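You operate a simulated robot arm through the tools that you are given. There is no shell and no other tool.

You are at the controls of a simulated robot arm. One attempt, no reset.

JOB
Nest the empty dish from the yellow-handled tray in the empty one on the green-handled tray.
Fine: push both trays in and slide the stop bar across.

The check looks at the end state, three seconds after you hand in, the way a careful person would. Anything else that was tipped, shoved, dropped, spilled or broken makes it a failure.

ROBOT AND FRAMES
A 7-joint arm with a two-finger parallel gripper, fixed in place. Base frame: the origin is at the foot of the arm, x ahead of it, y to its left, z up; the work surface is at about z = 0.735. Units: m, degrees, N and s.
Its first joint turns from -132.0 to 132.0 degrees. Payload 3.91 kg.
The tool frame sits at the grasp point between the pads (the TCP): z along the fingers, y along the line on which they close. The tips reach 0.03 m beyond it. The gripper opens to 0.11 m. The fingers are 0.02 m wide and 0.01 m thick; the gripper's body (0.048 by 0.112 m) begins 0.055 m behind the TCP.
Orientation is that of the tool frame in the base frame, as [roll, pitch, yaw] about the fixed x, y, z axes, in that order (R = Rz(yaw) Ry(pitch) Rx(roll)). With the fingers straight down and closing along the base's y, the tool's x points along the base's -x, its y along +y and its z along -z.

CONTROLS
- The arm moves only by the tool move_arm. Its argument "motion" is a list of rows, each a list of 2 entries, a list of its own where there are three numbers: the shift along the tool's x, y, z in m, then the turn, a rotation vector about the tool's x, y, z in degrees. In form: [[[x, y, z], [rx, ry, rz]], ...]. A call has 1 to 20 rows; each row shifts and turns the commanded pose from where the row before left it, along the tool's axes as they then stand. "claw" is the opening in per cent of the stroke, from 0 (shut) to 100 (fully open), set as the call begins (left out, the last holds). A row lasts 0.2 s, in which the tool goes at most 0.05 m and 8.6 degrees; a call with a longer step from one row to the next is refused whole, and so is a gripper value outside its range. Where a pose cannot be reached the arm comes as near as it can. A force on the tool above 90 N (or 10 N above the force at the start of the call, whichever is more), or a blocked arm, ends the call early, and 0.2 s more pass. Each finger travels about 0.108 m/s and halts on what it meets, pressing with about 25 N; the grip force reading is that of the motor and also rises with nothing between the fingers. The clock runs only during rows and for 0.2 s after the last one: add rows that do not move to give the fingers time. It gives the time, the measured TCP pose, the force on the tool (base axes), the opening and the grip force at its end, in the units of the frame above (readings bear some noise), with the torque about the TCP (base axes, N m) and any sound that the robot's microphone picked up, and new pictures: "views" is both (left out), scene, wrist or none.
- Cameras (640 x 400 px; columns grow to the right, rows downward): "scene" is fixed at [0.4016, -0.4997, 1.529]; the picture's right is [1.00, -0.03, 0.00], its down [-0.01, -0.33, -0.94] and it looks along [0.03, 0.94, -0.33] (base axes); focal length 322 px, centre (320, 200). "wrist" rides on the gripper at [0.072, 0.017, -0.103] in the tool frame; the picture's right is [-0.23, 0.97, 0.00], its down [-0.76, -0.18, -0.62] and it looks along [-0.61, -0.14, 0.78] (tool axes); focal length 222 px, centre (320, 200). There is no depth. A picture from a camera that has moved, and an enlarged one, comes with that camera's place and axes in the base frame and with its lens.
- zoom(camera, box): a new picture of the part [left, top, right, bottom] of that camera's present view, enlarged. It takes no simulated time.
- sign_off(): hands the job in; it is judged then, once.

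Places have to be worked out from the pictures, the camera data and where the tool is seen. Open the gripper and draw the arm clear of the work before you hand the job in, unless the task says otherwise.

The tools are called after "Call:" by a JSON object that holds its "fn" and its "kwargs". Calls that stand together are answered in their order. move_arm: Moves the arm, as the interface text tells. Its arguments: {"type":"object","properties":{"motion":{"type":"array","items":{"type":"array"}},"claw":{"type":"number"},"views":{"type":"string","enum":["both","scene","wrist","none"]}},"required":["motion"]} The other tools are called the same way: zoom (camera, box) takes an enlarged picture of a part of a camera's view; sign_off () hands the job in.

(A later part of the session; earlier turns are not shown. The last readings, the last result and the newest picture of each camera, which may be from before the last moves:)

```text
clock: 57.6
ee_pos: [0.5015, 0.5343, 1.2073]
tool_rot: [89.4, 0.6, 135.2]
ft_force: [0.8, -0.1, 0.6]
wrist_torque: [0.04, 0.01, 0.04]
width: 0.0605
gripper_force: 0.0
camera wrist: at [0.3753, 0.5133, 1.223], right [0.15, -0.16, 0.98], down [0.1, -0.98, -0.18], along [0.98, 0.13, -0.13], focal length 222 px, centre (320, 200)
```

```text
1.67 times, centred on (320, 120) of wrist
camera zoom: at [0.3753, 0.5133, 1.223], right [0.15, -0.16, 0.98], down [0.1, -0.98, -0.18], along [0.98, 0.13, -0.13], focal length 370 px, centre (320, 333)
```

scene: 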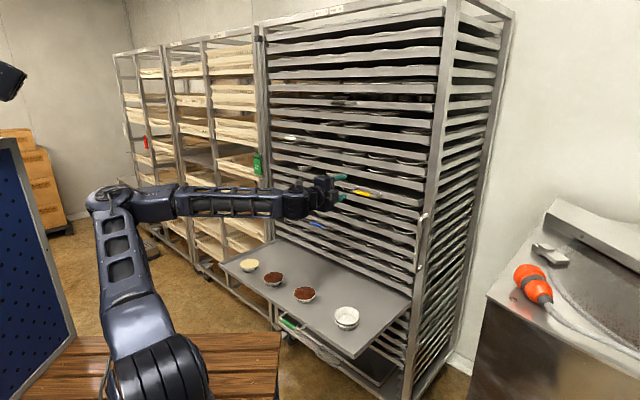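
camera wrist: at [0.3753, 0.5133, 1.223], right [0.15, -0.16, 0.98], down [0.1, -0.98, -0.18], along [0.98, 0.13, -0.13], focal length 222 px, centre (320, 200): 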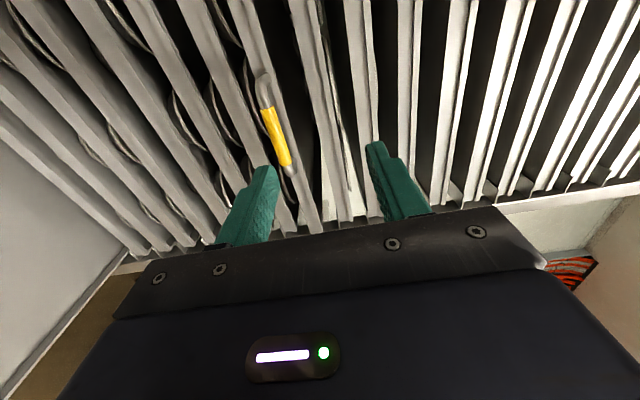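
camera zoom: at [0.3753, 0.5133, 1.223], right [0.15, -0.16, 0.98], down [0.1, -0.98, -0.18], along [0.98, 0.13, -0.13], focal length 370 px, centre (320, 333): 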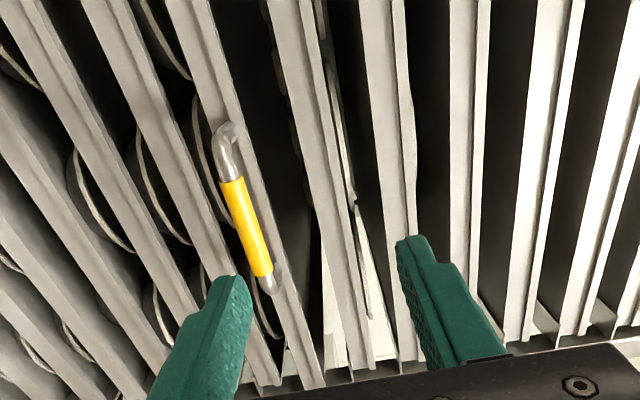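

The yellow bar is at about d≈0.845, height 1.159. I lower to its height and approach so it sits between the open fingers.

Call:
{"fn": "move_arm", "kwargs": {"motion": [[[-0.003, -0.024, 0.01], [0.6, 0, 0]], [[-0.004, -0.024, 0.02], [0, 0, 0]], [[0, 0, 0.03], [0, 0, 0]]]}}

Call:
{"fn": "zoom", "kwargs": {"camera": "wrist", "box": [200, 60, 440, 240]}}

Call:
{"fn": "zoom", "kwargs": {"camera": "scene", "box": [320, 160, 440, 235]}}

```text
clock: 58.4
ee_pos: [0.5474, 0.5738, 1.1656]
tool_rot: [90.8, 0.6, 135.1]
ft_force: [-0.1, -0.7, -0.4]
wrist_torque: [-0.02, 0.03, -0.03]
width: 0.0606
gripper_force: 0.0
out of reach, approached as far as the arm can: row 2
camera wrist: at [0.4222, 0.5521, 1.1846], right [0.16, -0.14, 0.98], down [0.1, -0.98, -0.16], along [0.98, 0.12, -0.14], focal length 222 px, centre (320, 200)
```

scene: 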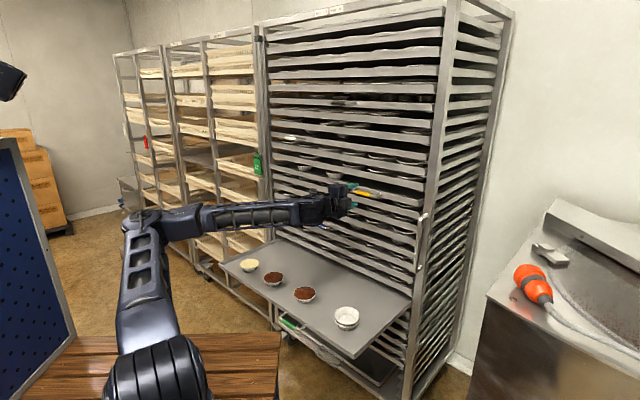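
wrist: 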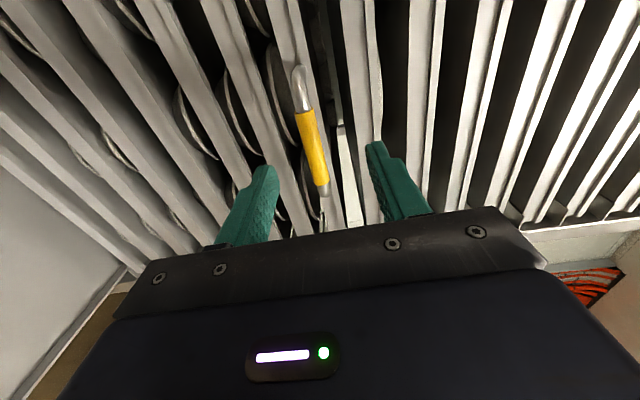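

```text
2.22 times, centred on (320, 150) of wrist
camera zoom: at [0.4222, 0.5521, 1.1846], right [0.16, -0.14, 0.98], down [0.1, -0.98, -0.16], along [0.98, 0.12, -0.14], focal length 494 px, centre (320, 311)
```

zoom: 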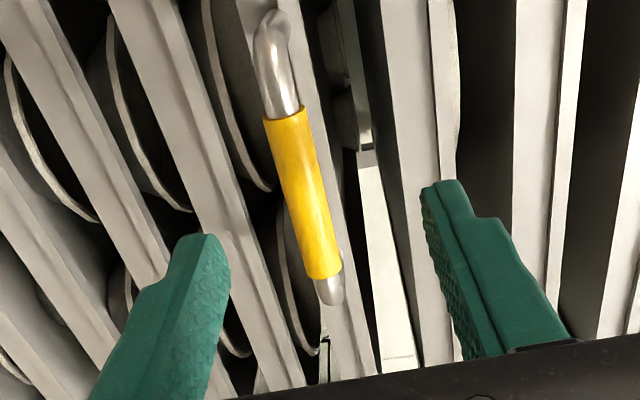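

```text
5.33 times, centred on (380, 198) of scene
camera zoom: at [0.4016, -0.4997, 1.529], right [1.0, -0.03, 0.0], down [-0.01, -0.33, -0.94], along [0.03, 0.94, -0.33], focal length 1717 px, centre (0, 213)
```

zoom: 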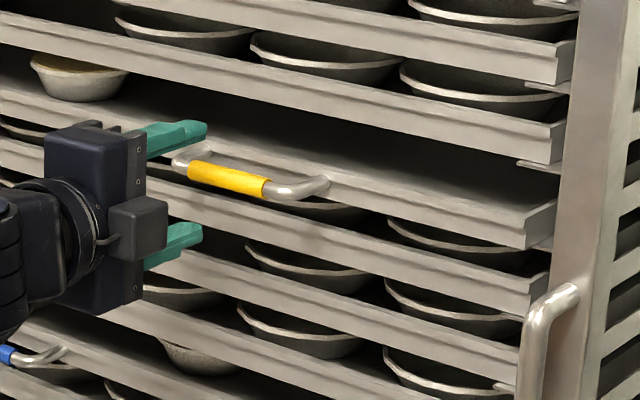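

The bar is about 5 mm below the tool axis and 5 cm ahead. I lower slightly and advance onto it.

Call:
{"fn": "move_arm", "kwargs": {"motion": [[[0.002, -0.004, 0.017], [0, 0, 0]], [[0, -0.002, 0.017], [0, 0, 0]], [[0, 0, 0.017], [0, 0, 0]]]}}

Call:
{"fn": "zoom", "kwargs": {"camera": "wrist", "box": [200, 60, 440, 240]}}

Call:
{"fn": "zoom", "kwargs": {"camera": "scene", "box": [320, 160, 440, 235]}}

```text
clock: 59.2
ee_pos: [0.5805, 0.6109, 1.1689]
tool_rot: [90.7, 0.6, 135.2]
ft_force: [0.0, 0.4, 0.2]
wrist_torque: [0.02, 0.0, 0.01]
width: 0.0605
gripper_force: 0.0
out of reach, approached as far as the arm can: row 1
camera wrist: at [0.4541, 0.5886, 1.1876], right [0.16, -0.14, 0.98], down [0.1, -0.98, -0.16], along [0.98, 0.12, -0.14], focal length 222 px, centre (320, 200)
```

scene: 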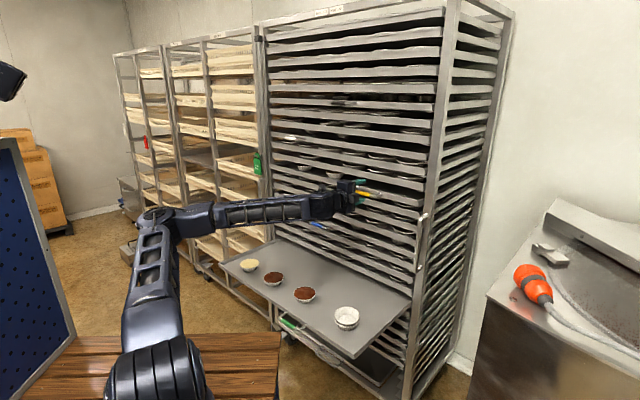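
wrist: 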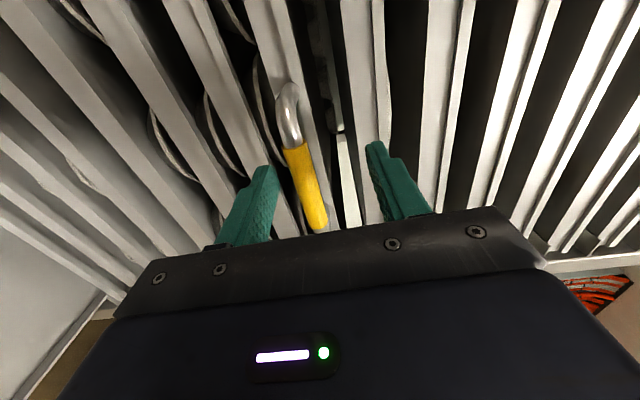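

```text
2.22 times, centred on (320, 150) of wrist
camera zoom: at [0.4541, 0.5886, 1.1876], right [0.16, -0.14, 0.98], down [0.1, -0.98, -0.16], along [0.98, 0.12, -0.14], focal length 494 px, centre (320, 311)
```

zoom: 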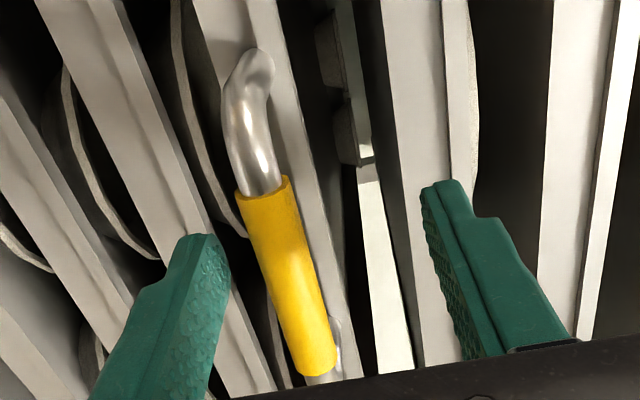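

```text
5.33 times, centred on (380, 198) of scene
camera zoom: at [0.4016, -0.4997, 1.529], right [1.0, -0.03, 0.0], down [-0.01, -0.33, -0.94], along [0.03, 0.94, -0.33], focal length 1717 px, centre (0, 213)
```

zoom: 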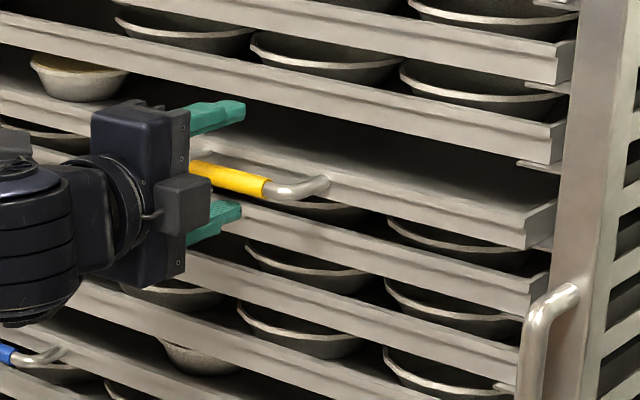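

In this elbow posture the arm cannot get low enough to grip cleanly. I back off, rise, and reset the posture through the tool-down pose.

Call:
{"fn": "move_arm", "kwargs": {"motion": [[[0, 0, -0.03], [0, 0, 0]], [[0, 0, -0.04], [0, 0, 0]], [[0, 0, -0.04], [0, 0, 0]], [[0, 0.045, -0.01], [0, 0, 0]], [[0, 0.045, -0.01], [0, 0, 0]], [[0, 0.045, -0.01], [0, 0, 0]], [[0, 0.045, -0.01], [0, 0, 0]], [[0, 0.045, -0.01], [0, 0, 0]]], "views": "scene"}}

Call:
{"fn": "move_arm", "kwargs": {"motion": [[[0, 0, 0], [4.619, 4.619, -4.619]], [[0, 0, 0], [4.619, 4.619, -4.619]], [[0, 0, 0], [4.619, 4.619, -4.619]], [[0, 0, 0], [4.619, 4.619, -4.619]], [[0, 0, 0], [4.619, 4.619, -4.619]], [[0, 0, 0], [4.619, 4.619, -4.619]], [[0, 0, 0], [4.619, 4.619, -4.619]], [[0, 0, 0], [4.619, 4.619, -4.619]], [[0, 0, 0], [4.619, 4.619, -4.619]], [[0, 0, 0], [4.619, 4.619, -4.619]], [[0, 0, 0], [4.619, 4.619, -4.619]], [[0, 0, 0], [4.619, 4.619, -4.619]], [[0, 0, 0], [4.619, 4.619, -4.619]], [[0, 0, 0], [4.619, 4.619, -4.619]], [[0, 0, 0], [4.619, 4.619, -4.619]]]}}

```text
clock: 61.0
ee_pos: [0.4685, 0.5025, 1.3901]
tool_rot: [90.1, 0.5, 135.2]
ft_force: [-0.3, 0.9, -0.7]
wrist_torque: [0.0, 0.0, -0.02]
width: 0.0607
gripper_force: 0.0
```

scene: 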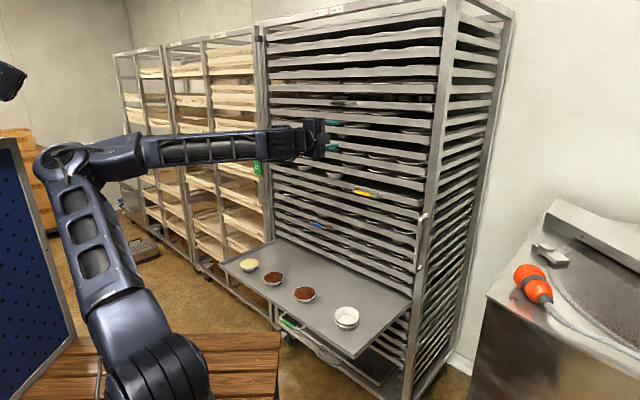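

```text
clock: 64.2
ee_pos: [0.4679, 0.4976, 1.3906]
tool_rot: [-179.3, -0.2, -134.6]
ft_force: [-0.5, 0.1, 0.5]
wrist_torque: [0.04, -0.02, 0.02]
width: 0.0606
gripper_force: 0.2
camera wrist: at [0.4032, 0.4595, 1.4936], right [-0.53, 0.85, -0.01], down [0.66, 0.42, 0.62], along [0.53, 0.32, -0.78], focal length 222 px, centre (320, 200)
```

scene: 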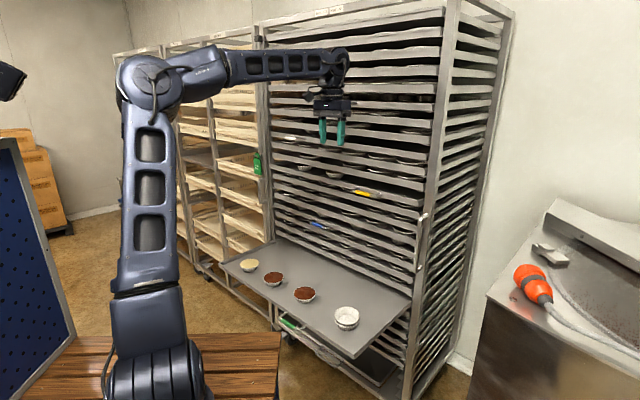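
wrist: 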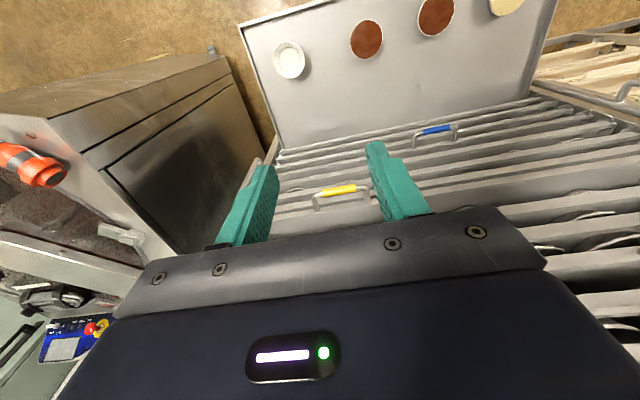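

The tool-down pose is fine again. Instead of gripping, I'll push the yellow handle with closed fingers tilted 30° forward, which needs no awkward posture. I tilt and approach in front of the handle.

Call:
{"fn": "move_arm", "kwargs": {"motion": [[[0, 0, 0], [0, -7.5, 0]], [[0, 0, 0], [0, -7.5, 0]], [[0, 0, 0], [0, -7.5, 0]], [[0, 0, 0], [0, -7.5, 0]], [[0.0077, -0.0009, 0.039], [0, 0, 0]], [[0.0077, -0.0009, 0.039], [0, 0, 0]], [[0.0077, -0.0009, 0.039], [0, 0, 0]], [[0.0077, -0.0009, 0.039], [0, 0, 0]], [[0.0077, -0.0009, 0.039], [0, 0, 0]], [[0.0077, -0.0009, 0.039], [0, 0, 0]]], "claw": 0}}

Call:
{"fn": "zoom", "kwargs": {"camera": "scene", "box": [310, 140, 440, 240]}}

```text
clock: 66.4
ee_pos: [0.5255, 0.5473, 1.1624]
tool_rot: [-179.3, 30.1, -134.4]
ft_force: [-1.0, 0.0, 0.1]
wrist_torque: [0.05, 0.01, 0.0]
width: 0.0
gripper_force: 24.9
camera wrist: at [0.432, 0.4785, 1.2164], right [-0.55, 0.83, 0.1], down [0.36, 0.13, 0.92], along [0.75, 0.55, -0.37], focal length 222 px, centre (320, 200)
```

scene: 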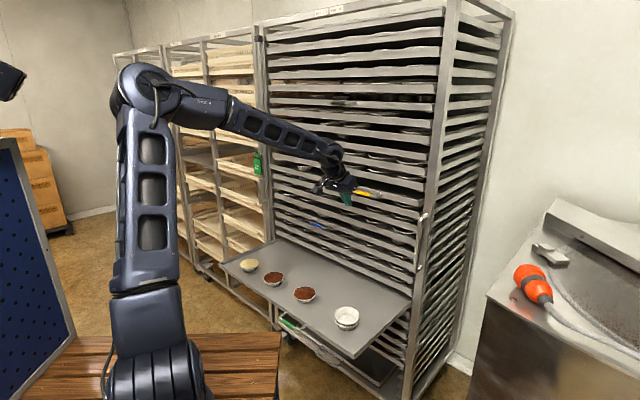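
wrist: 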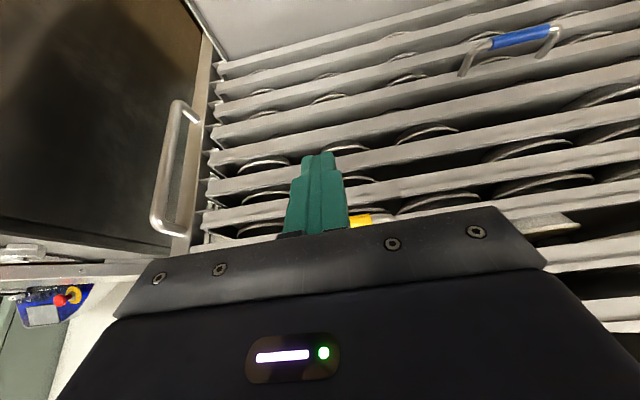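

```text
4.00 times, centred on (375, 190) of scene
camera zoom: at [0.4016, -0.4997, 1.529], right [1.0, -0.03, 0.0], down [-0.01, -0.33, -0.94], along [0.03, 0.94, -0.33], focal length 1288 px, centre (100, 240)
```

zoom: 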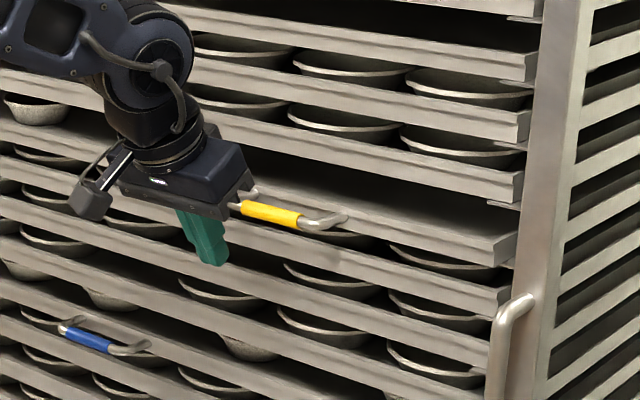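

Fingers are in front of the bar at the right height. I push forward to roughly contact, then on in small steps.

Call:
{"fn": "move_arm", "kwargs": {"motion": [[[-0.026, 0, 0.015], [0, 0, 0]], [[-0.026, 0, 0.015], [0, 0, 0]], [[-0.0087, 0, 0.005], [0, 0, 0]], [[-0.0087, 0, 0.005], [0, 0, 0]]]}}

Call:
{"fn": "zoom", "kwargs": {"camera": "scene", "box": [310, 140, 440, 240]}}

```text
clock: 67.4
ee_pos: [0.5806, 0.6052, 1.1627]
tool_rot: [-179.2, 29.8, -134.4]
ft_force: [0.0, -1.8, -2.1]
wrist_torque: [-0.01, 0.03, -0.04]
width: 0.0002
gripper_force: 24.6
camera wrist: at [0.487, 0.5365, 1.2166], right [-0.55, 0.83, 0.1], down [0.36, 0.13, 0.92], along [0.75, 0.55, -0.37], focal length 222 px, centre (320, 200)
```

scene: 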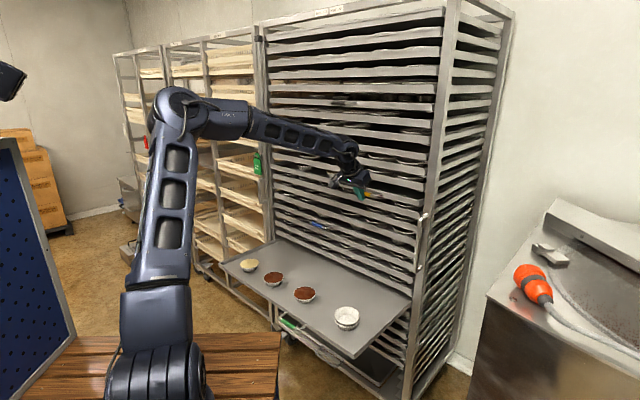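
wrist: 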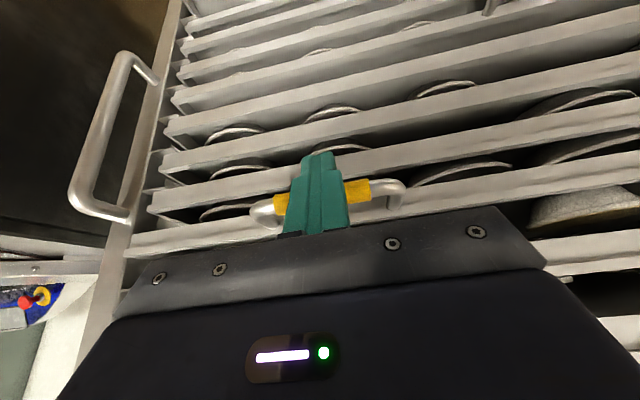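

```text
4.00 times, centred on (375, 190) of scene
camera zoom: at [0.4016, -0.4997, 1.529], right [1.0, -0.03, 0.0], down [-0.01, -0.33, -0.94], along [0.03, 0.94, -0.33], focal length 1288 px, centre (100, 240)
```

zoom: 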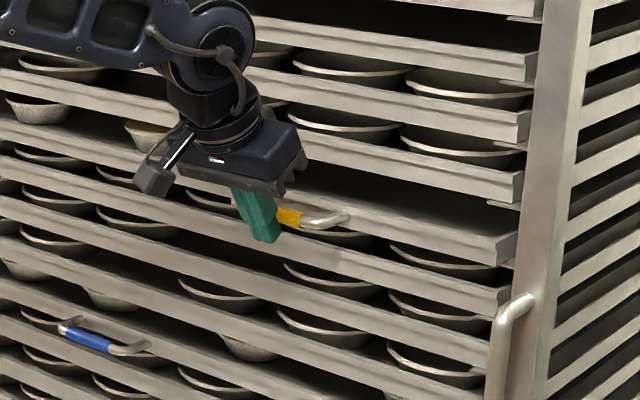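

Contact is about to be made. I push on 24 mm.

Call:
{"fn": "move_arm", "kwargs": {"motion": [[[-0.0069, 0, 0.004], [0, 0, 0]], [[-0.0069, 0, 0.004], [0, 0, 0]], [[-0.0069, 0, 0.004], [0, 0, 0]]]}}

Call:
{"fn": "zoom", "kwargs": {"camera": "scene", "box": [310, 140, 440, 240]}}

```text
clock: 68.4
ee_pos: [0.5956, 0.6187, 1.1584]
tool_rot: [-179.4, 29.1, -134.4]
ft_force: [-12.4, -11.9, -3.0]
wrist_torque: [-0.01, 0.14, 0.0]
width: 0.0001
gripper_force: 24.2
stopped in row 3: the force on the tool passed its limit at 94 N (the readings are from after the stop); the commanded pose is now the measured one
camera wrist: at [0.5025, 0.5501, 1.2136], right [-0.55, 0.83, 0.1], down [0.38, 0.14, 0.92], along [0.74, 0.55, -0.39], focal length 222 px, centre (320, 200)
```

scene: 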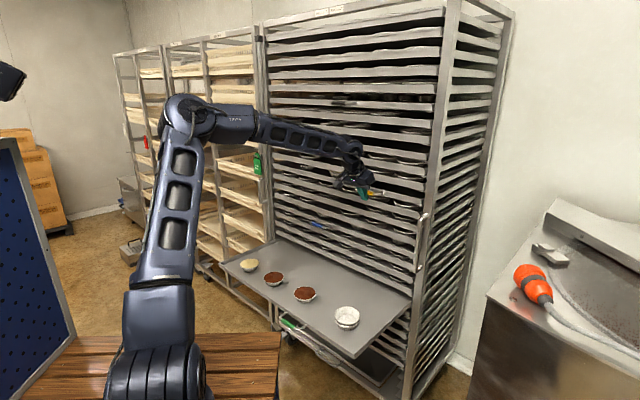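
wrist: 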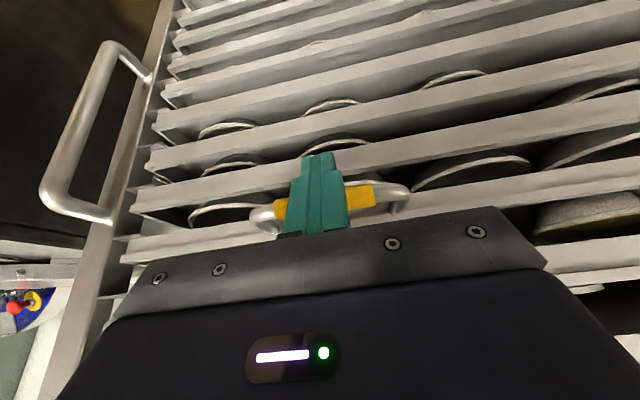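

```text
4.00 times, centred on (375, 190) of scene
camera zoom: at [0.4016, -0.4997, 1.529], right [1.0, -0.03, 0.0], down [-0.01, -0.33, -0.94], along [0.03, 0.94, -0.33], focal length 1288 px, centre (100, 240)
```

zoom: 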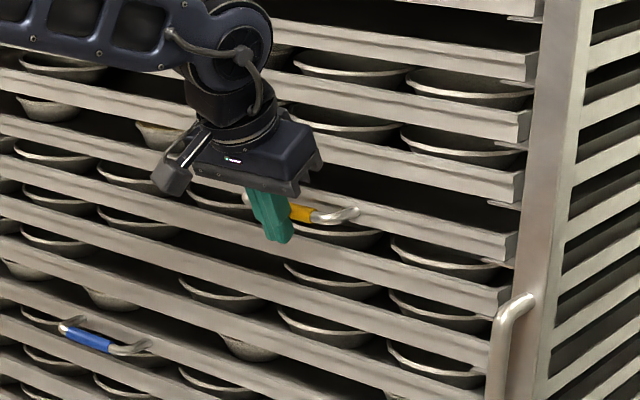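

The yellow tray hit its stop, and the handle's picture position matches where it started, so it is home. I back off and head for the front of the green tray, staying above the dishes.

Call:
{"fn": "move_arm", "kwargs": {"motion": [[[0.03, 0, -0.017], [0, 0, 0]], [[0.043, 0, -0.025], [0, 0, 0]], [[0.043, 0, -0.025], [0, 0, 0]], [[0, 0, 0], [0, 7.3, 0]], [[0, 0, 0], [0, 7.3, 0]], [[0, 0, 0], [0, 7.3, 0]], [[0, 0, 0], [0, 7.3, 0]], [[0.03, 0.029, 0.02], [0, 0, 0]], [[0.03, 0.029, 0.02], [0, 0, 0]], [[0.03, 0.029, 0.02], [0, 0, 0]], [[0.03, 0.029, 0.02], [0, 0, 0]], [[0.03, 0.029, 0.02], [0, 0, 0]], [[0.03, 0.029, 0.02], [0, 0, 0]]]}}

Call:
{"fn": "zoom", "kwargs": {"camera": "scene", "box": [330, 170, 450, 245]}}

```text
clock: 71.2
ee_pos: [0.2546, 0.5203, 1.0408]
tool_rot: [-179.4, 0.0, -134.7]
ft_force: [0.1, -0.6, 0.5]
wrist_torque: [0.01, 0.03, 0.02]
width: 0.0
gripper_force: 25.3
camera wrist: at [0.1898, 0.4808, 1.1443], right [-0.53, 0.85, -0.01], down [0.66, 0.42, 0.62], along [0.53, 0.33, -0.78], focal length 222 px, centre (320, 200)
```

scene: 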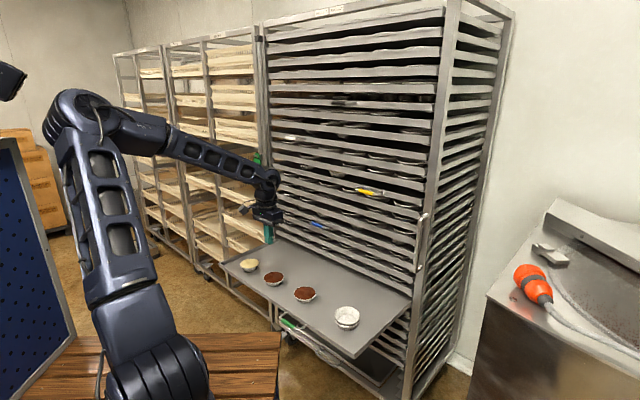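
wrist: 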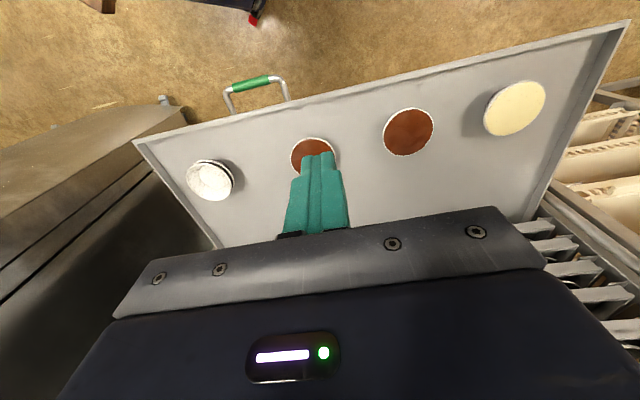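

```text
5.33 times, centred on (390, 208) of scene
camera zoom: at [0.4016, -0.4997, 1.529], right [1.0, -0.03, 0.0], down [-0.01, -0.33, -0.94], along [0.03, 0.94, -0.33], focal length 1717 px, centre (-53, 160)
```

zoom: 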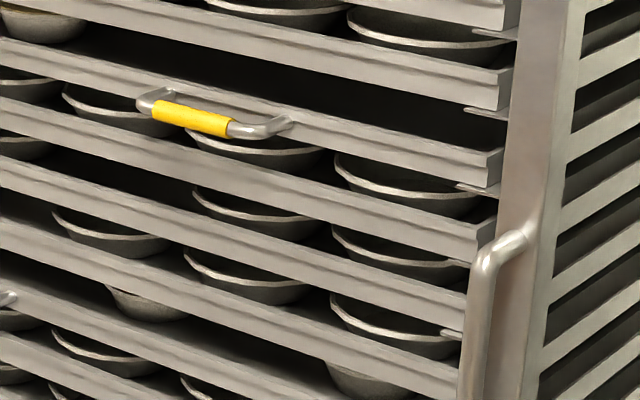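

Yellow is identical to its starting place. The green tray's front lip is at d≈0.569 here, so I descend just in front of it at l≈0.19 with closed fingers.

Call:
{"fn": "move_arm", "kwargs": {"motion": [[[0.0065, 0, 0.03], [0, 0, 0]], [[0.0065, 0, 0.043], [0, 0, 0]], [[0, 0, 0.043], [0, 0, 0]], [[0, 0, 0.043], [0, 0, 0]], [[0, 0, 0.043], [0, 0, 0]], [[0, 0, 0.04], [0, 0, 0]]]}}

Call:
{"fn": "zoom", "kwargs": {"camera": "scene", "box": [220, 240, 340, 340]}}

Call:
{"fn": "zoom", "kwargs": {"camera": "wrist", "box": [200, 60, 480, 240]}}

```text
clock: 72.6
ee_pos: [0.247, 0.5093, 0.7968]
tool_rot: [-179.5, 0.0, -134.7]
ft_force: [-0.7, -0.8, -0.2]
wrist_torque: [-0.02, -0.02, 0.0]
width: 0.0001
gripper_force: 24.8
camera wrist: at [0.1817, 0.4695, 0.9014], right [-0.53, 0.85, -0.01], down [0.66, 0.42, 0.62], along [0.53, 0.33, -0.78], focal length 222 px, centre (320, 200)
```

scene: 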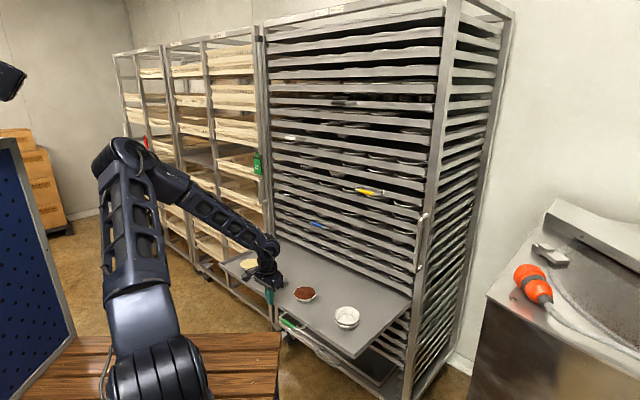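
wrist: 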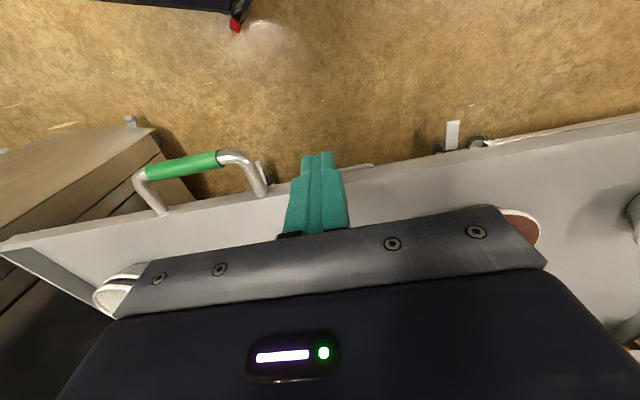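

```text
4.00 times, centred on (280, 290) of scene
camera zoom: at [0.4016, -0.4997, 1.529], right [1.0, -0.03, 0.0], down [-0.01, -0.33, -0.94], along [0.03, 0.94, -0.33], focal length 1288 px, centre (480, -160)
```

zoom: 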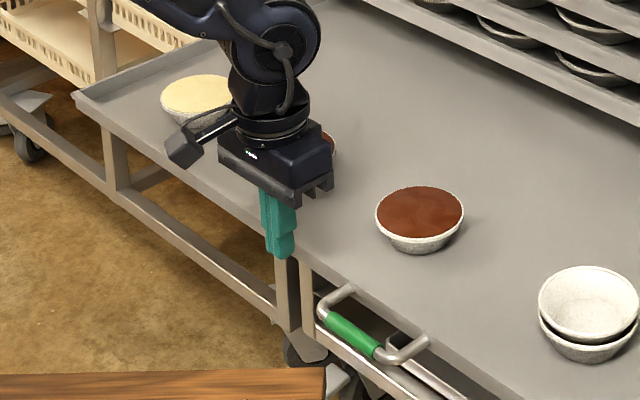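

```text
2.22 times, centred on (340, 150) of wrist
camera zoom: at [0.1817, 0.4695, 0.9014], right [-0.53, 0.85, -0.01], down [0.66, 0.42, 0.62], along [0.53, 0.33, -0.78], focal length 494 px, centre (276, 311)
```

zoom: 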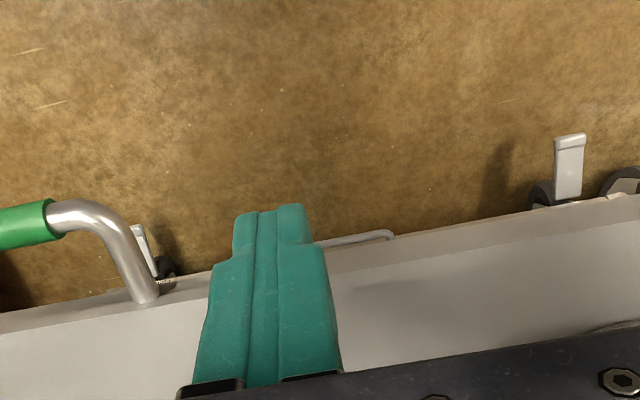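

The fingertips are about 15 mm in front of the lip. I descend to lip height and check before pushing.

Call:
{"fn": "move_arm", "kwargs": {"motion": [[[0.002, 0, 0.028], [0, 0, 0]], [[0, 0, 0.028], [0, 0, 0]]]}}

Call:
{"fn": "zoom", "kwargs": {"camera": "scene", "box": [250, 260, 310, 320]}}

Call:
{"fn": "zoom", "kwargs": {"camera": "wrist", "box": [200, 60, 480, 240]}}

```text
clock: 73.2
ee_pos: [0.2442, 0.5064, 0.7408]
tool_rot: [-179.5, 0.1, -134.7]
ft_force: [0.7, -0.3, 0.4]
wrist_torque: [0.0, 0.01, -0.01]
width: 0.0002
gripper_force: 25.6
camera wrist: at [0.1793, 0.4661, 0.8449], right [-0.53, 0.85, -0.01], down [0.66, 0.42, 0.62], along [0.53, 0.33, -0.78], focal length 222 px, centre (320, 200)
```

scene: 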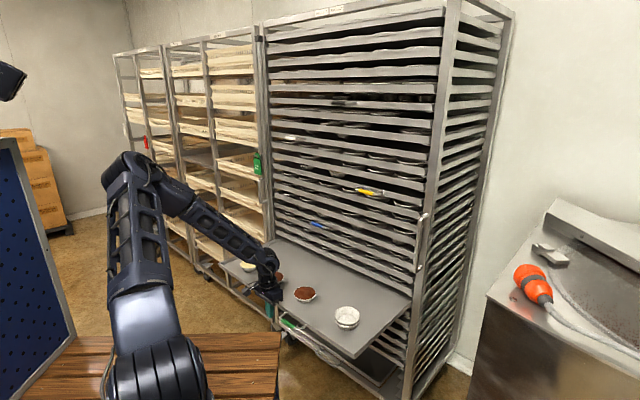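
wrist: 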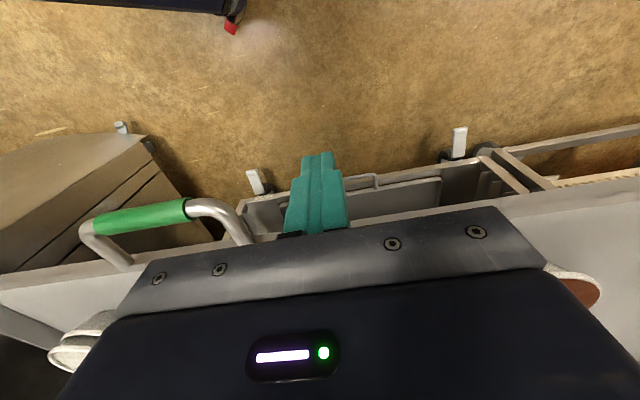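

```text
6.67 times, centred on (280, 290) of scene
camera zoom: at [0.4016, -0.4997, 1.529], right [1.0, -0.03, 0.0], down [-0.01, -0.33, -0.94], along [0.03, 0.94, -0.33], focal length 2146 px, centre (587, -400)
```

zoom: 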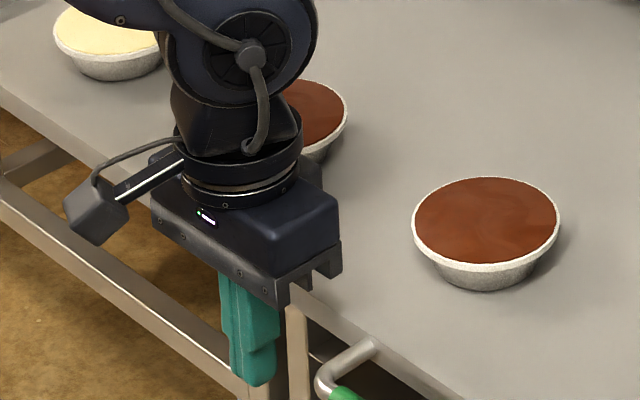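

```text
2.22 times, centred on (340, 150) of wrist
camera zoom: at [0.1793, 0.4661, 0.8449], right [-0.53, 0.85, -0.01], down [0.66, 0.42, 0.62], along [0.53, 0.33, -0.78], focal length 494 px, centre (276, 311)
```

zoom: 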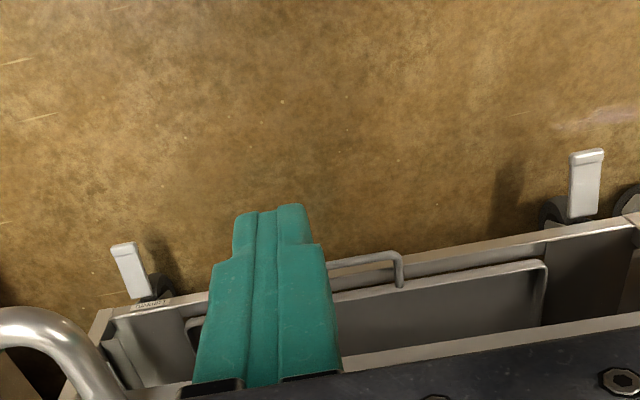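

Fingers are in front of the lip. I push slowly and check that the tray moves smoothly with the dishes.

Call:
{"fn": "move_arm", "kwargs": {"motion": [[[-0.008, 0, 0], [0, 0, 0]], [[-0.008, 0, 0], [0, 0, 0]], [[-0.006, 0, 0], [0, 0, 0]], [[-0.006, 0, 0], [0, 0, 0]], [[-0.008, 0, 0], [0, 0, 0]], [[-0.008, 0, 0], [0, 0, 0]], [[-0.01, 0, 0], [0, 0, 0]]]}}

Call:
{"fn": "zoom", "kwargs": {"camera": "scene", "box": [200, 220, 440, 370]}}

```text
clock: 74.8
ee_pos: [0.2826, 0.5438, 0.7403]
tool_rot: [-179.4, 0.0, -134.7]
ft_force: [-1.9, -1.2, 1.5]
wrist_torque: [0.02, -0.02, -0.04]
width: 0.0002
gripper_force: 25.1
camera wrist: at [0.2174, 0.5043, 0.8448], right [-0.53, 0.85, -0.01], down [0.66, 0.42, 0.62], along [0.53, 0.33, -0.78], focal length 222 px, centre (320, 200)
```

scene: 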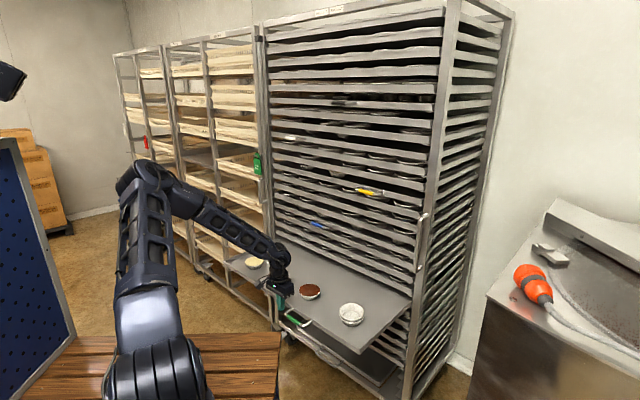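
wrist: 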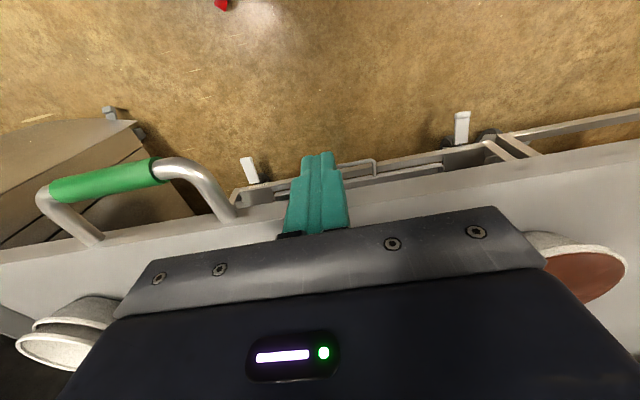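

```text
2.67 times, centred on (320, 295) of scene
camera zoom: at [0.4016, -0.4997, 1.529], right [1.0, -0.03, 0.0], down [-0.01, -0.33, -0.94], along [0.03, 0.94, -0.33], focal length 858 px, centre (320, -53)
```

zoom: 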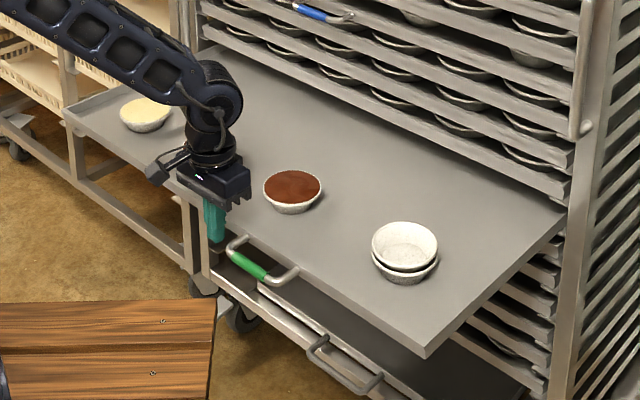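

The tray slides in evenly with the dishes steady. I continue at the same gentle pace.

Call:
{"fn": "move_arm", "kwargs": {"motion": [[[-0.01, 0, 0], [0, 0, 0]], [[-0.012, 0, 0], [0, 0, 0]], [[-0.012, 0, 0], [0, 0, 0]], [[-0.012, 0, 0], [0, 0, 0]], [[-0.012, 0, 0], [0, 0, 0]], [[-0.012, 0, 0], [0, 0, 0]], [[-0.012, 0, 0], [0, 0, 0]], [[-0.012, 0, 0], [0, 0, 0]], [[-0.012, 0, 0], [0, 0, 0]], [[-0.01, 0, 0], [0, 0, 0]], [[-0.006, 0, 0], [0, 0, 0]]]}}

Call:
{"fn": "zoom", "kwargs": {"camera": "scene", "box": [200, 200, 440, 350]}}

```text
clock: 77.2
ee_pos: [0.3684, 0.6318, 0.7407]
tool_rot: [-179.6, 0.1, -134.7]
ft_force: [-1.9, -1.4, 0.1]
wrist_torque: [0.04, 0.01, -0.06]
width: 0.0
gripper_force: 24.8
camera wrist: at [0.3033, 0.5914, 0.8447], right [-0.53, 0.85, -0.01], down [0.66, 0.42, 0.62], along [0.53, 0.33, -0.78], focal length 222 px, centre (320, 200)
```

scene: 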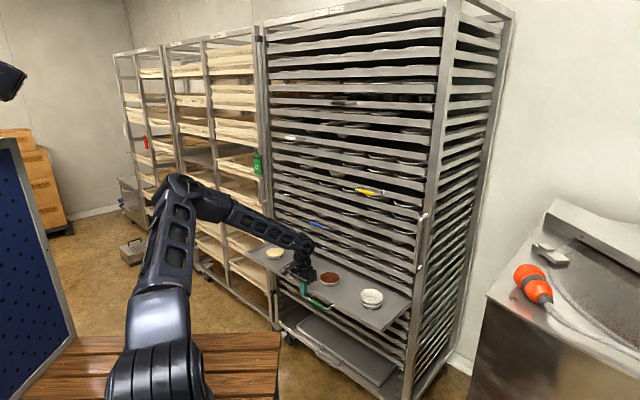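
wrist: 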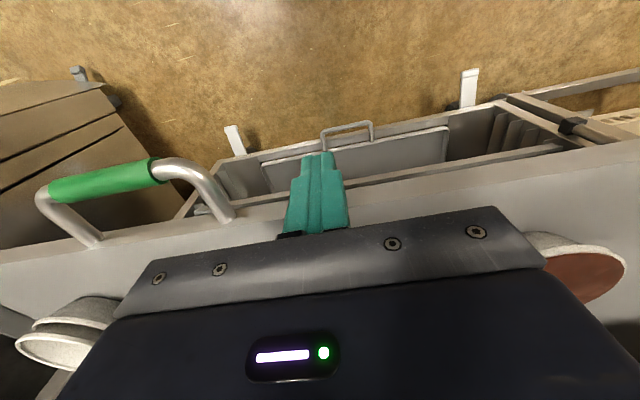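

```text
2.67 times, centred on (320, 275) of scene
camera zoom: at [0.4016, -0.4997, 1.529], right [1.0, -0.03, 0.0], down [-0.01, -0.33, -0.94], along [0.03, 0.94, -0.33], focal length 858 px, centre (320, 0)
```

zoom: 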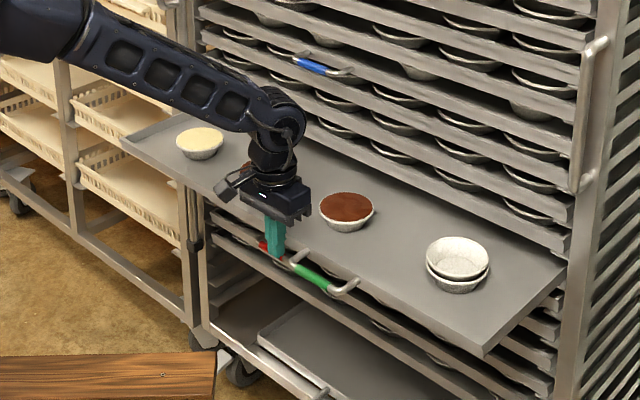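

The lip is at about d=0.72 now. For the last part I switch to pushing the green handle bar with the tool tilted forward, to keep the wrist clear of the trays above. I back off, shift right to the handle and tilt.

Call:
{"fn": "move_arm", "kwargs": {"motion": [[[0.02, 0, 0], [0, 0, 0]], [[0.035, 0, 0], [0, 0, 0]], [[0.035, 0, 0], [0, 0, 0]], [[0, -0.0343, 0], [0, 0, 0]], [[0, -0.0343, 0], [0, 0, 0]], [[0, -0.0343, 0], [0, 0, 0]], [[0, 0, 0], [0, -7.5, 0]], [[0, 0, 0], [0, -7.5, 0]], [[0, 0, 0], [0, -7.5, 0]], [[0, 0, 0], [0, -7.5, 0]]]}}

Call:
{"fn": "zoom", "kwargs": {"camera": "scene", "box": [260, 240, 400, 340]}}

Call:
{"fn": "zoom", "kwargs": {"camera": "wrist", "box": [180, 60, 460, 240]}}

```text
clock: 79.4
ee_pos: [0.3803, 0.4947, 0.7422]
tool_rot: [-179.2, 30.1, -134.3]
ft_force: [0.1, -0.1, 1.5]
wrist_torque: [0.02, -0.01, 0.01]
width: 0.0003
gripper_force: 25.2
camera wrist: at [0.2853, 0.4253, 0.7961], right [-0.56, 0.83, 0.1], down [0.36, 0.13, 0.92], along [0.75, 0.55, -0.37], focal length 222 px, centre (320, 200)
```

scene: 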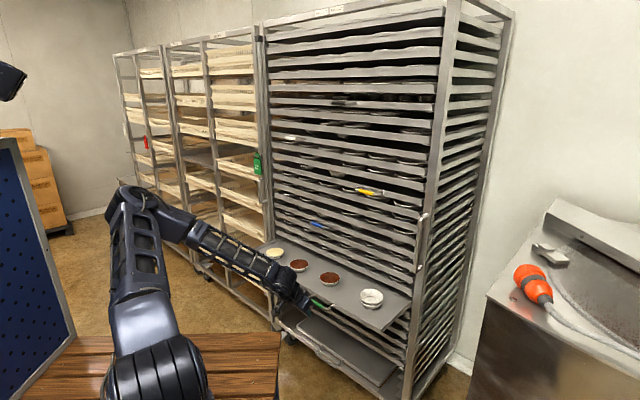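
wrist: 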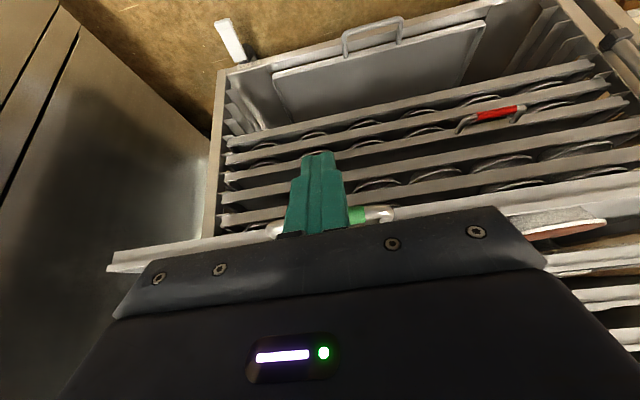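

```text
4.00 times, centred on (330, 290) of scene
camera zoom: at [0.4016, -0.4997, 1.529], right [1.0, -0.03, 0.0], down [-0.01, -0.33, -0.94], along [0.03, 0.94, -0.33], focal length 1288 px, centre (280, -160)
```

zoom: 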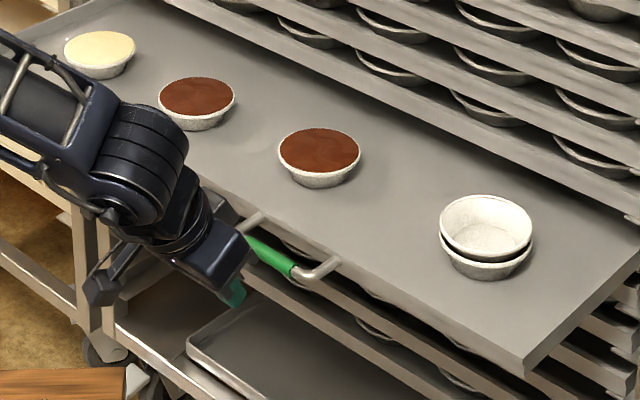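

```text
2.22 times, centred on (320, 150) of wrist
camera zoom: at [0.2853, 0.4253, 0.7961], right [-0.56, 0.83, 0.1], down [0.36, 0.13, 0.92], along [0.75, 0.55, -0.37], focal length 494 px, centre (320, 311)
```

zoom: 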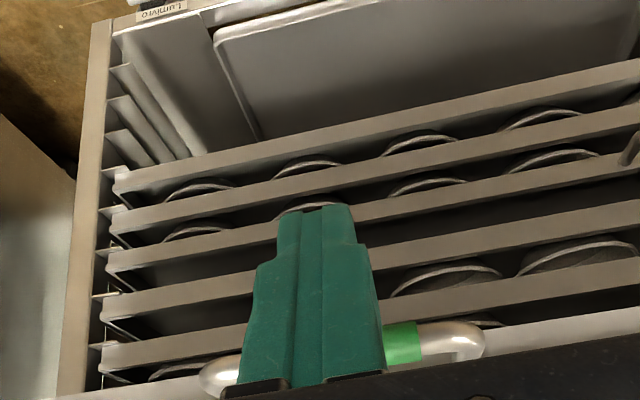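

The fingers are centred on the green bar, about 4 cm in front. I push forward along the rails at a gentle pace to about 4 cm short of home.

Call:
{"fn": "move_arm", "kwargs": {"motion": [[[-0.013, 0, 0.0075], [0, 0, 0]], [[-0.013, 0, 0.0075], [0, 0, 0]], [[-0.0069, 0, 0.004], [0, 0, 0]], [[-0.0069, 0, 0.004], [0, 0, 0]], [[-0.0087, 0, 0.005], [0, 0, 0]], [[-0.0104, 0, 0.006], [0, 0, 0]], [[-0.0104, 0, 0.006], [0, 0, 0]], [[-0.0104, 0, 0.006], [0, 0, 0]], [[-0.0104, 0, 0.006], [0, 0, 0]]]}}

Call:
{"fn": "zoom", "kwargs": {"camera": "scene", "box": [260, 230, 420, 340]}}

```text
clock: 81.4
ee_pos: [0.4496, 0.5675, 0.7423]
tool_rot: [-179.2, 30.0, -134.4]
ft_force: [-2.9, -2.5, -0.6]
wrist_torque: [-0.02, -0.03, -0.01]
width: 0.0002
gripper_force: 24.6
camera wrist: at [0.3556, 0.498, 0.7963], right [-0.55, 0.83, 0.1], down [0.36, 0.13, 0.92], along [0.75, 0.55, -0.37], focal length 222 px, centre (320, 200)
```

scene: 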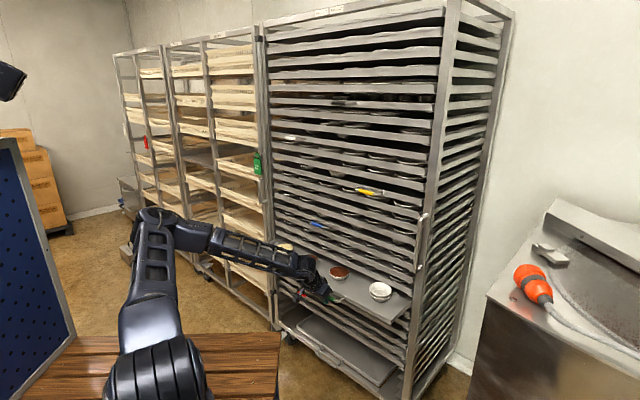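
wrist: 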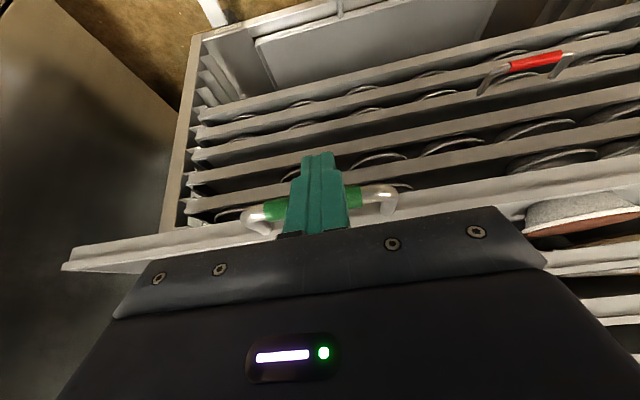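

```text
3.64 times, centred on (340, 285) of scene
camera zoom: at [0.4016, -0.4997, 1.529], right [1.0, -0.03, 0.0], down [-0.01, -0.33, -0.94], along [0.03, 0.94, -0.33], focal length 1171 px, centre (247, -109)
```

zoom: 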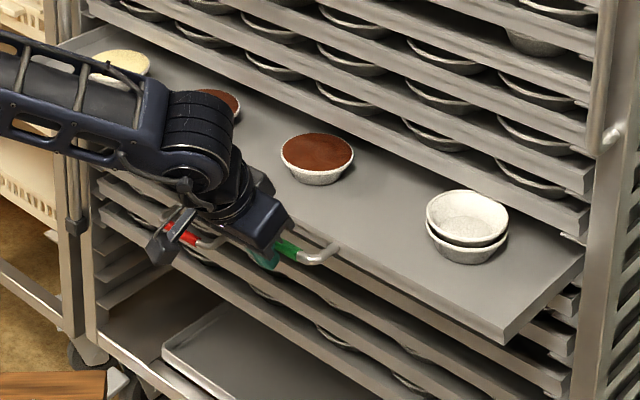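

All dishes ride along steadily and the forearm stays well in front of the tray. I continue pushing.

Call:
{"fn": "move_arm", "kwargs": {"motion": [[[-0.0087, 0, 0.005], [0, 0, 0]], [[-0.0104, 0, 0.006], [0, 0, 0]], [[-0.0104, 0, 0.006], [0, 0, 0]], [[-0.0104, 0, 0.006], [0, 0, 0]], [[-0.0104, 0, 0.006], [0, 0, 0]], [[-0.0104, 0, 0.006], [0, 0, 0]], [[-0.0104, 0, 0.006], [0, 0, 0]], [[-0.0104, 0, 0.006], [0, 0, 0]]]}}

Call:
{"fn": "zoom", "kwargs": {"camera": "scene", "box": [270, 220, 430, 330]}}

```text
clock: 83.2
ee_pos: [0.5186, 0.6342, 0.7417]
tool_rot: [-179.3, 30.0, -134.2]
ft_force: [0.1, 0.3, 0.2]
wrist_torque: [0.0, 0.01, -0.02]
width: 0.0002
gripper_force: 24.8
camera wrist: at [0.4248, 0.5645, 0.7958], right [-0.55, 0.83, 0.1], down [0.36, 0.13, 0.92], along [0.75, 0.55, -0.37], focal length 222 px, centre (320, 200)
```

scene: 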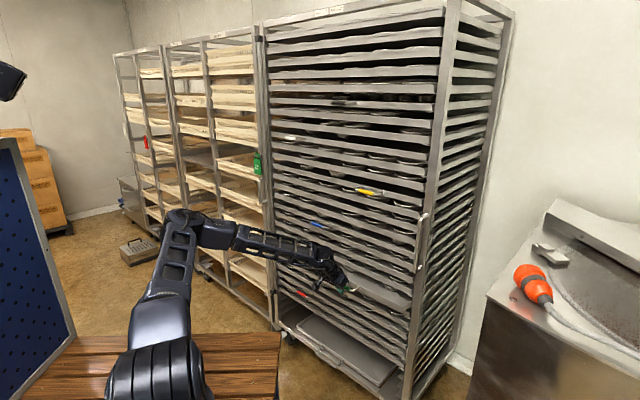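
wrist: 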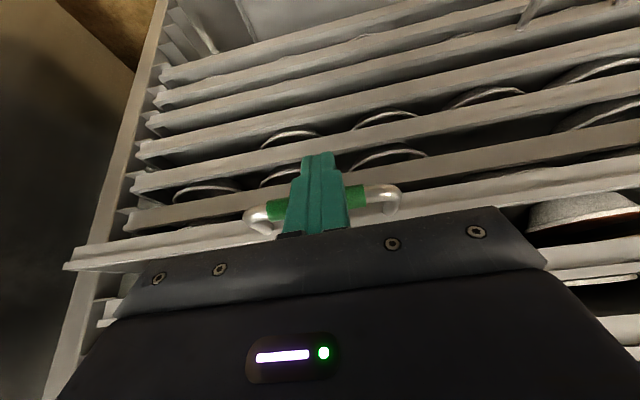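

```text
3.64 times, centred on (350, 275) of scene
camera zoom: at [0.4016, -0.4997, 1.529], right [1.0, -0.03, 0.0], down [-0.01, -0.33, -0.94], along [0.03, 0.94, -0.33], focal length 1171 px, centre (211, -73)
```

zoom: 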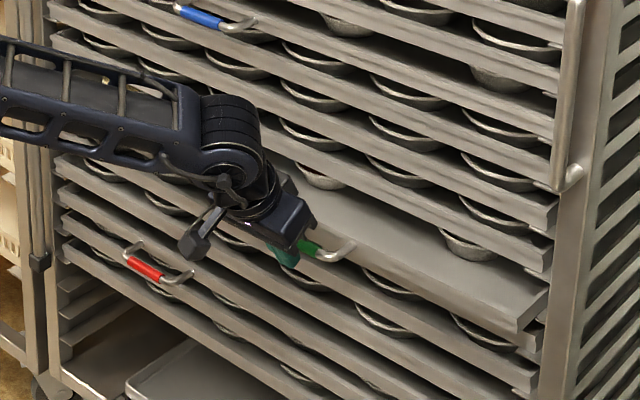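

I zoom in to verify that the nested dishes pass freely under the tray above.

Call:
{"fn": "zoom", "kwargs": {"camera": "scene", "box": [350, 245, 410, 310]}}

Call:
{"fn": "zoom", "kwargs": {"camera": "wrist", "box": [60, 150, 340, 300]}}

```text
6.15 times, centred on (380, 278) of scene
camera zoom: at [0.4016, -0.4997, 1.529], right [1.0, -0.03, 0.0], down [-0.01, -0.33, -0.94], along [0.03, 0.94, -0.33], focal length 1981 px, centre (-49, -277)
```

zoom: 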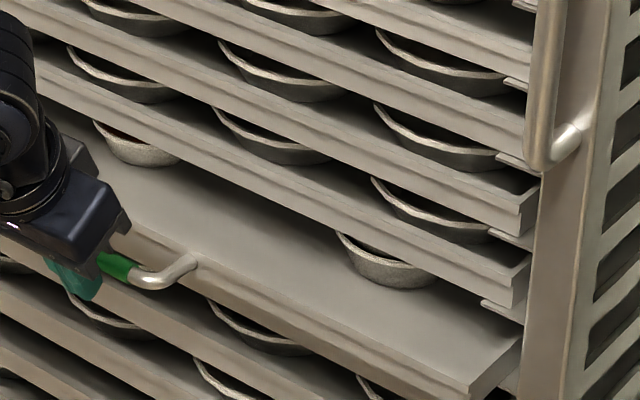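

```text
2.29 times, centred on (200, 225) of wrist
camera zoom: at [0.4248, 0.5645, 0.7958], right [-0.55, 0.83, 0.1], down [0.36, 0.13, 0.92], along [0.75, 0.55, -0.37], focal length 508 px, centre (594, 143)
```

zoom: 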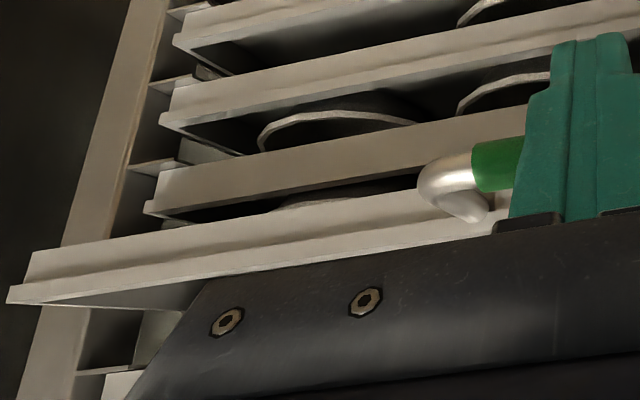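

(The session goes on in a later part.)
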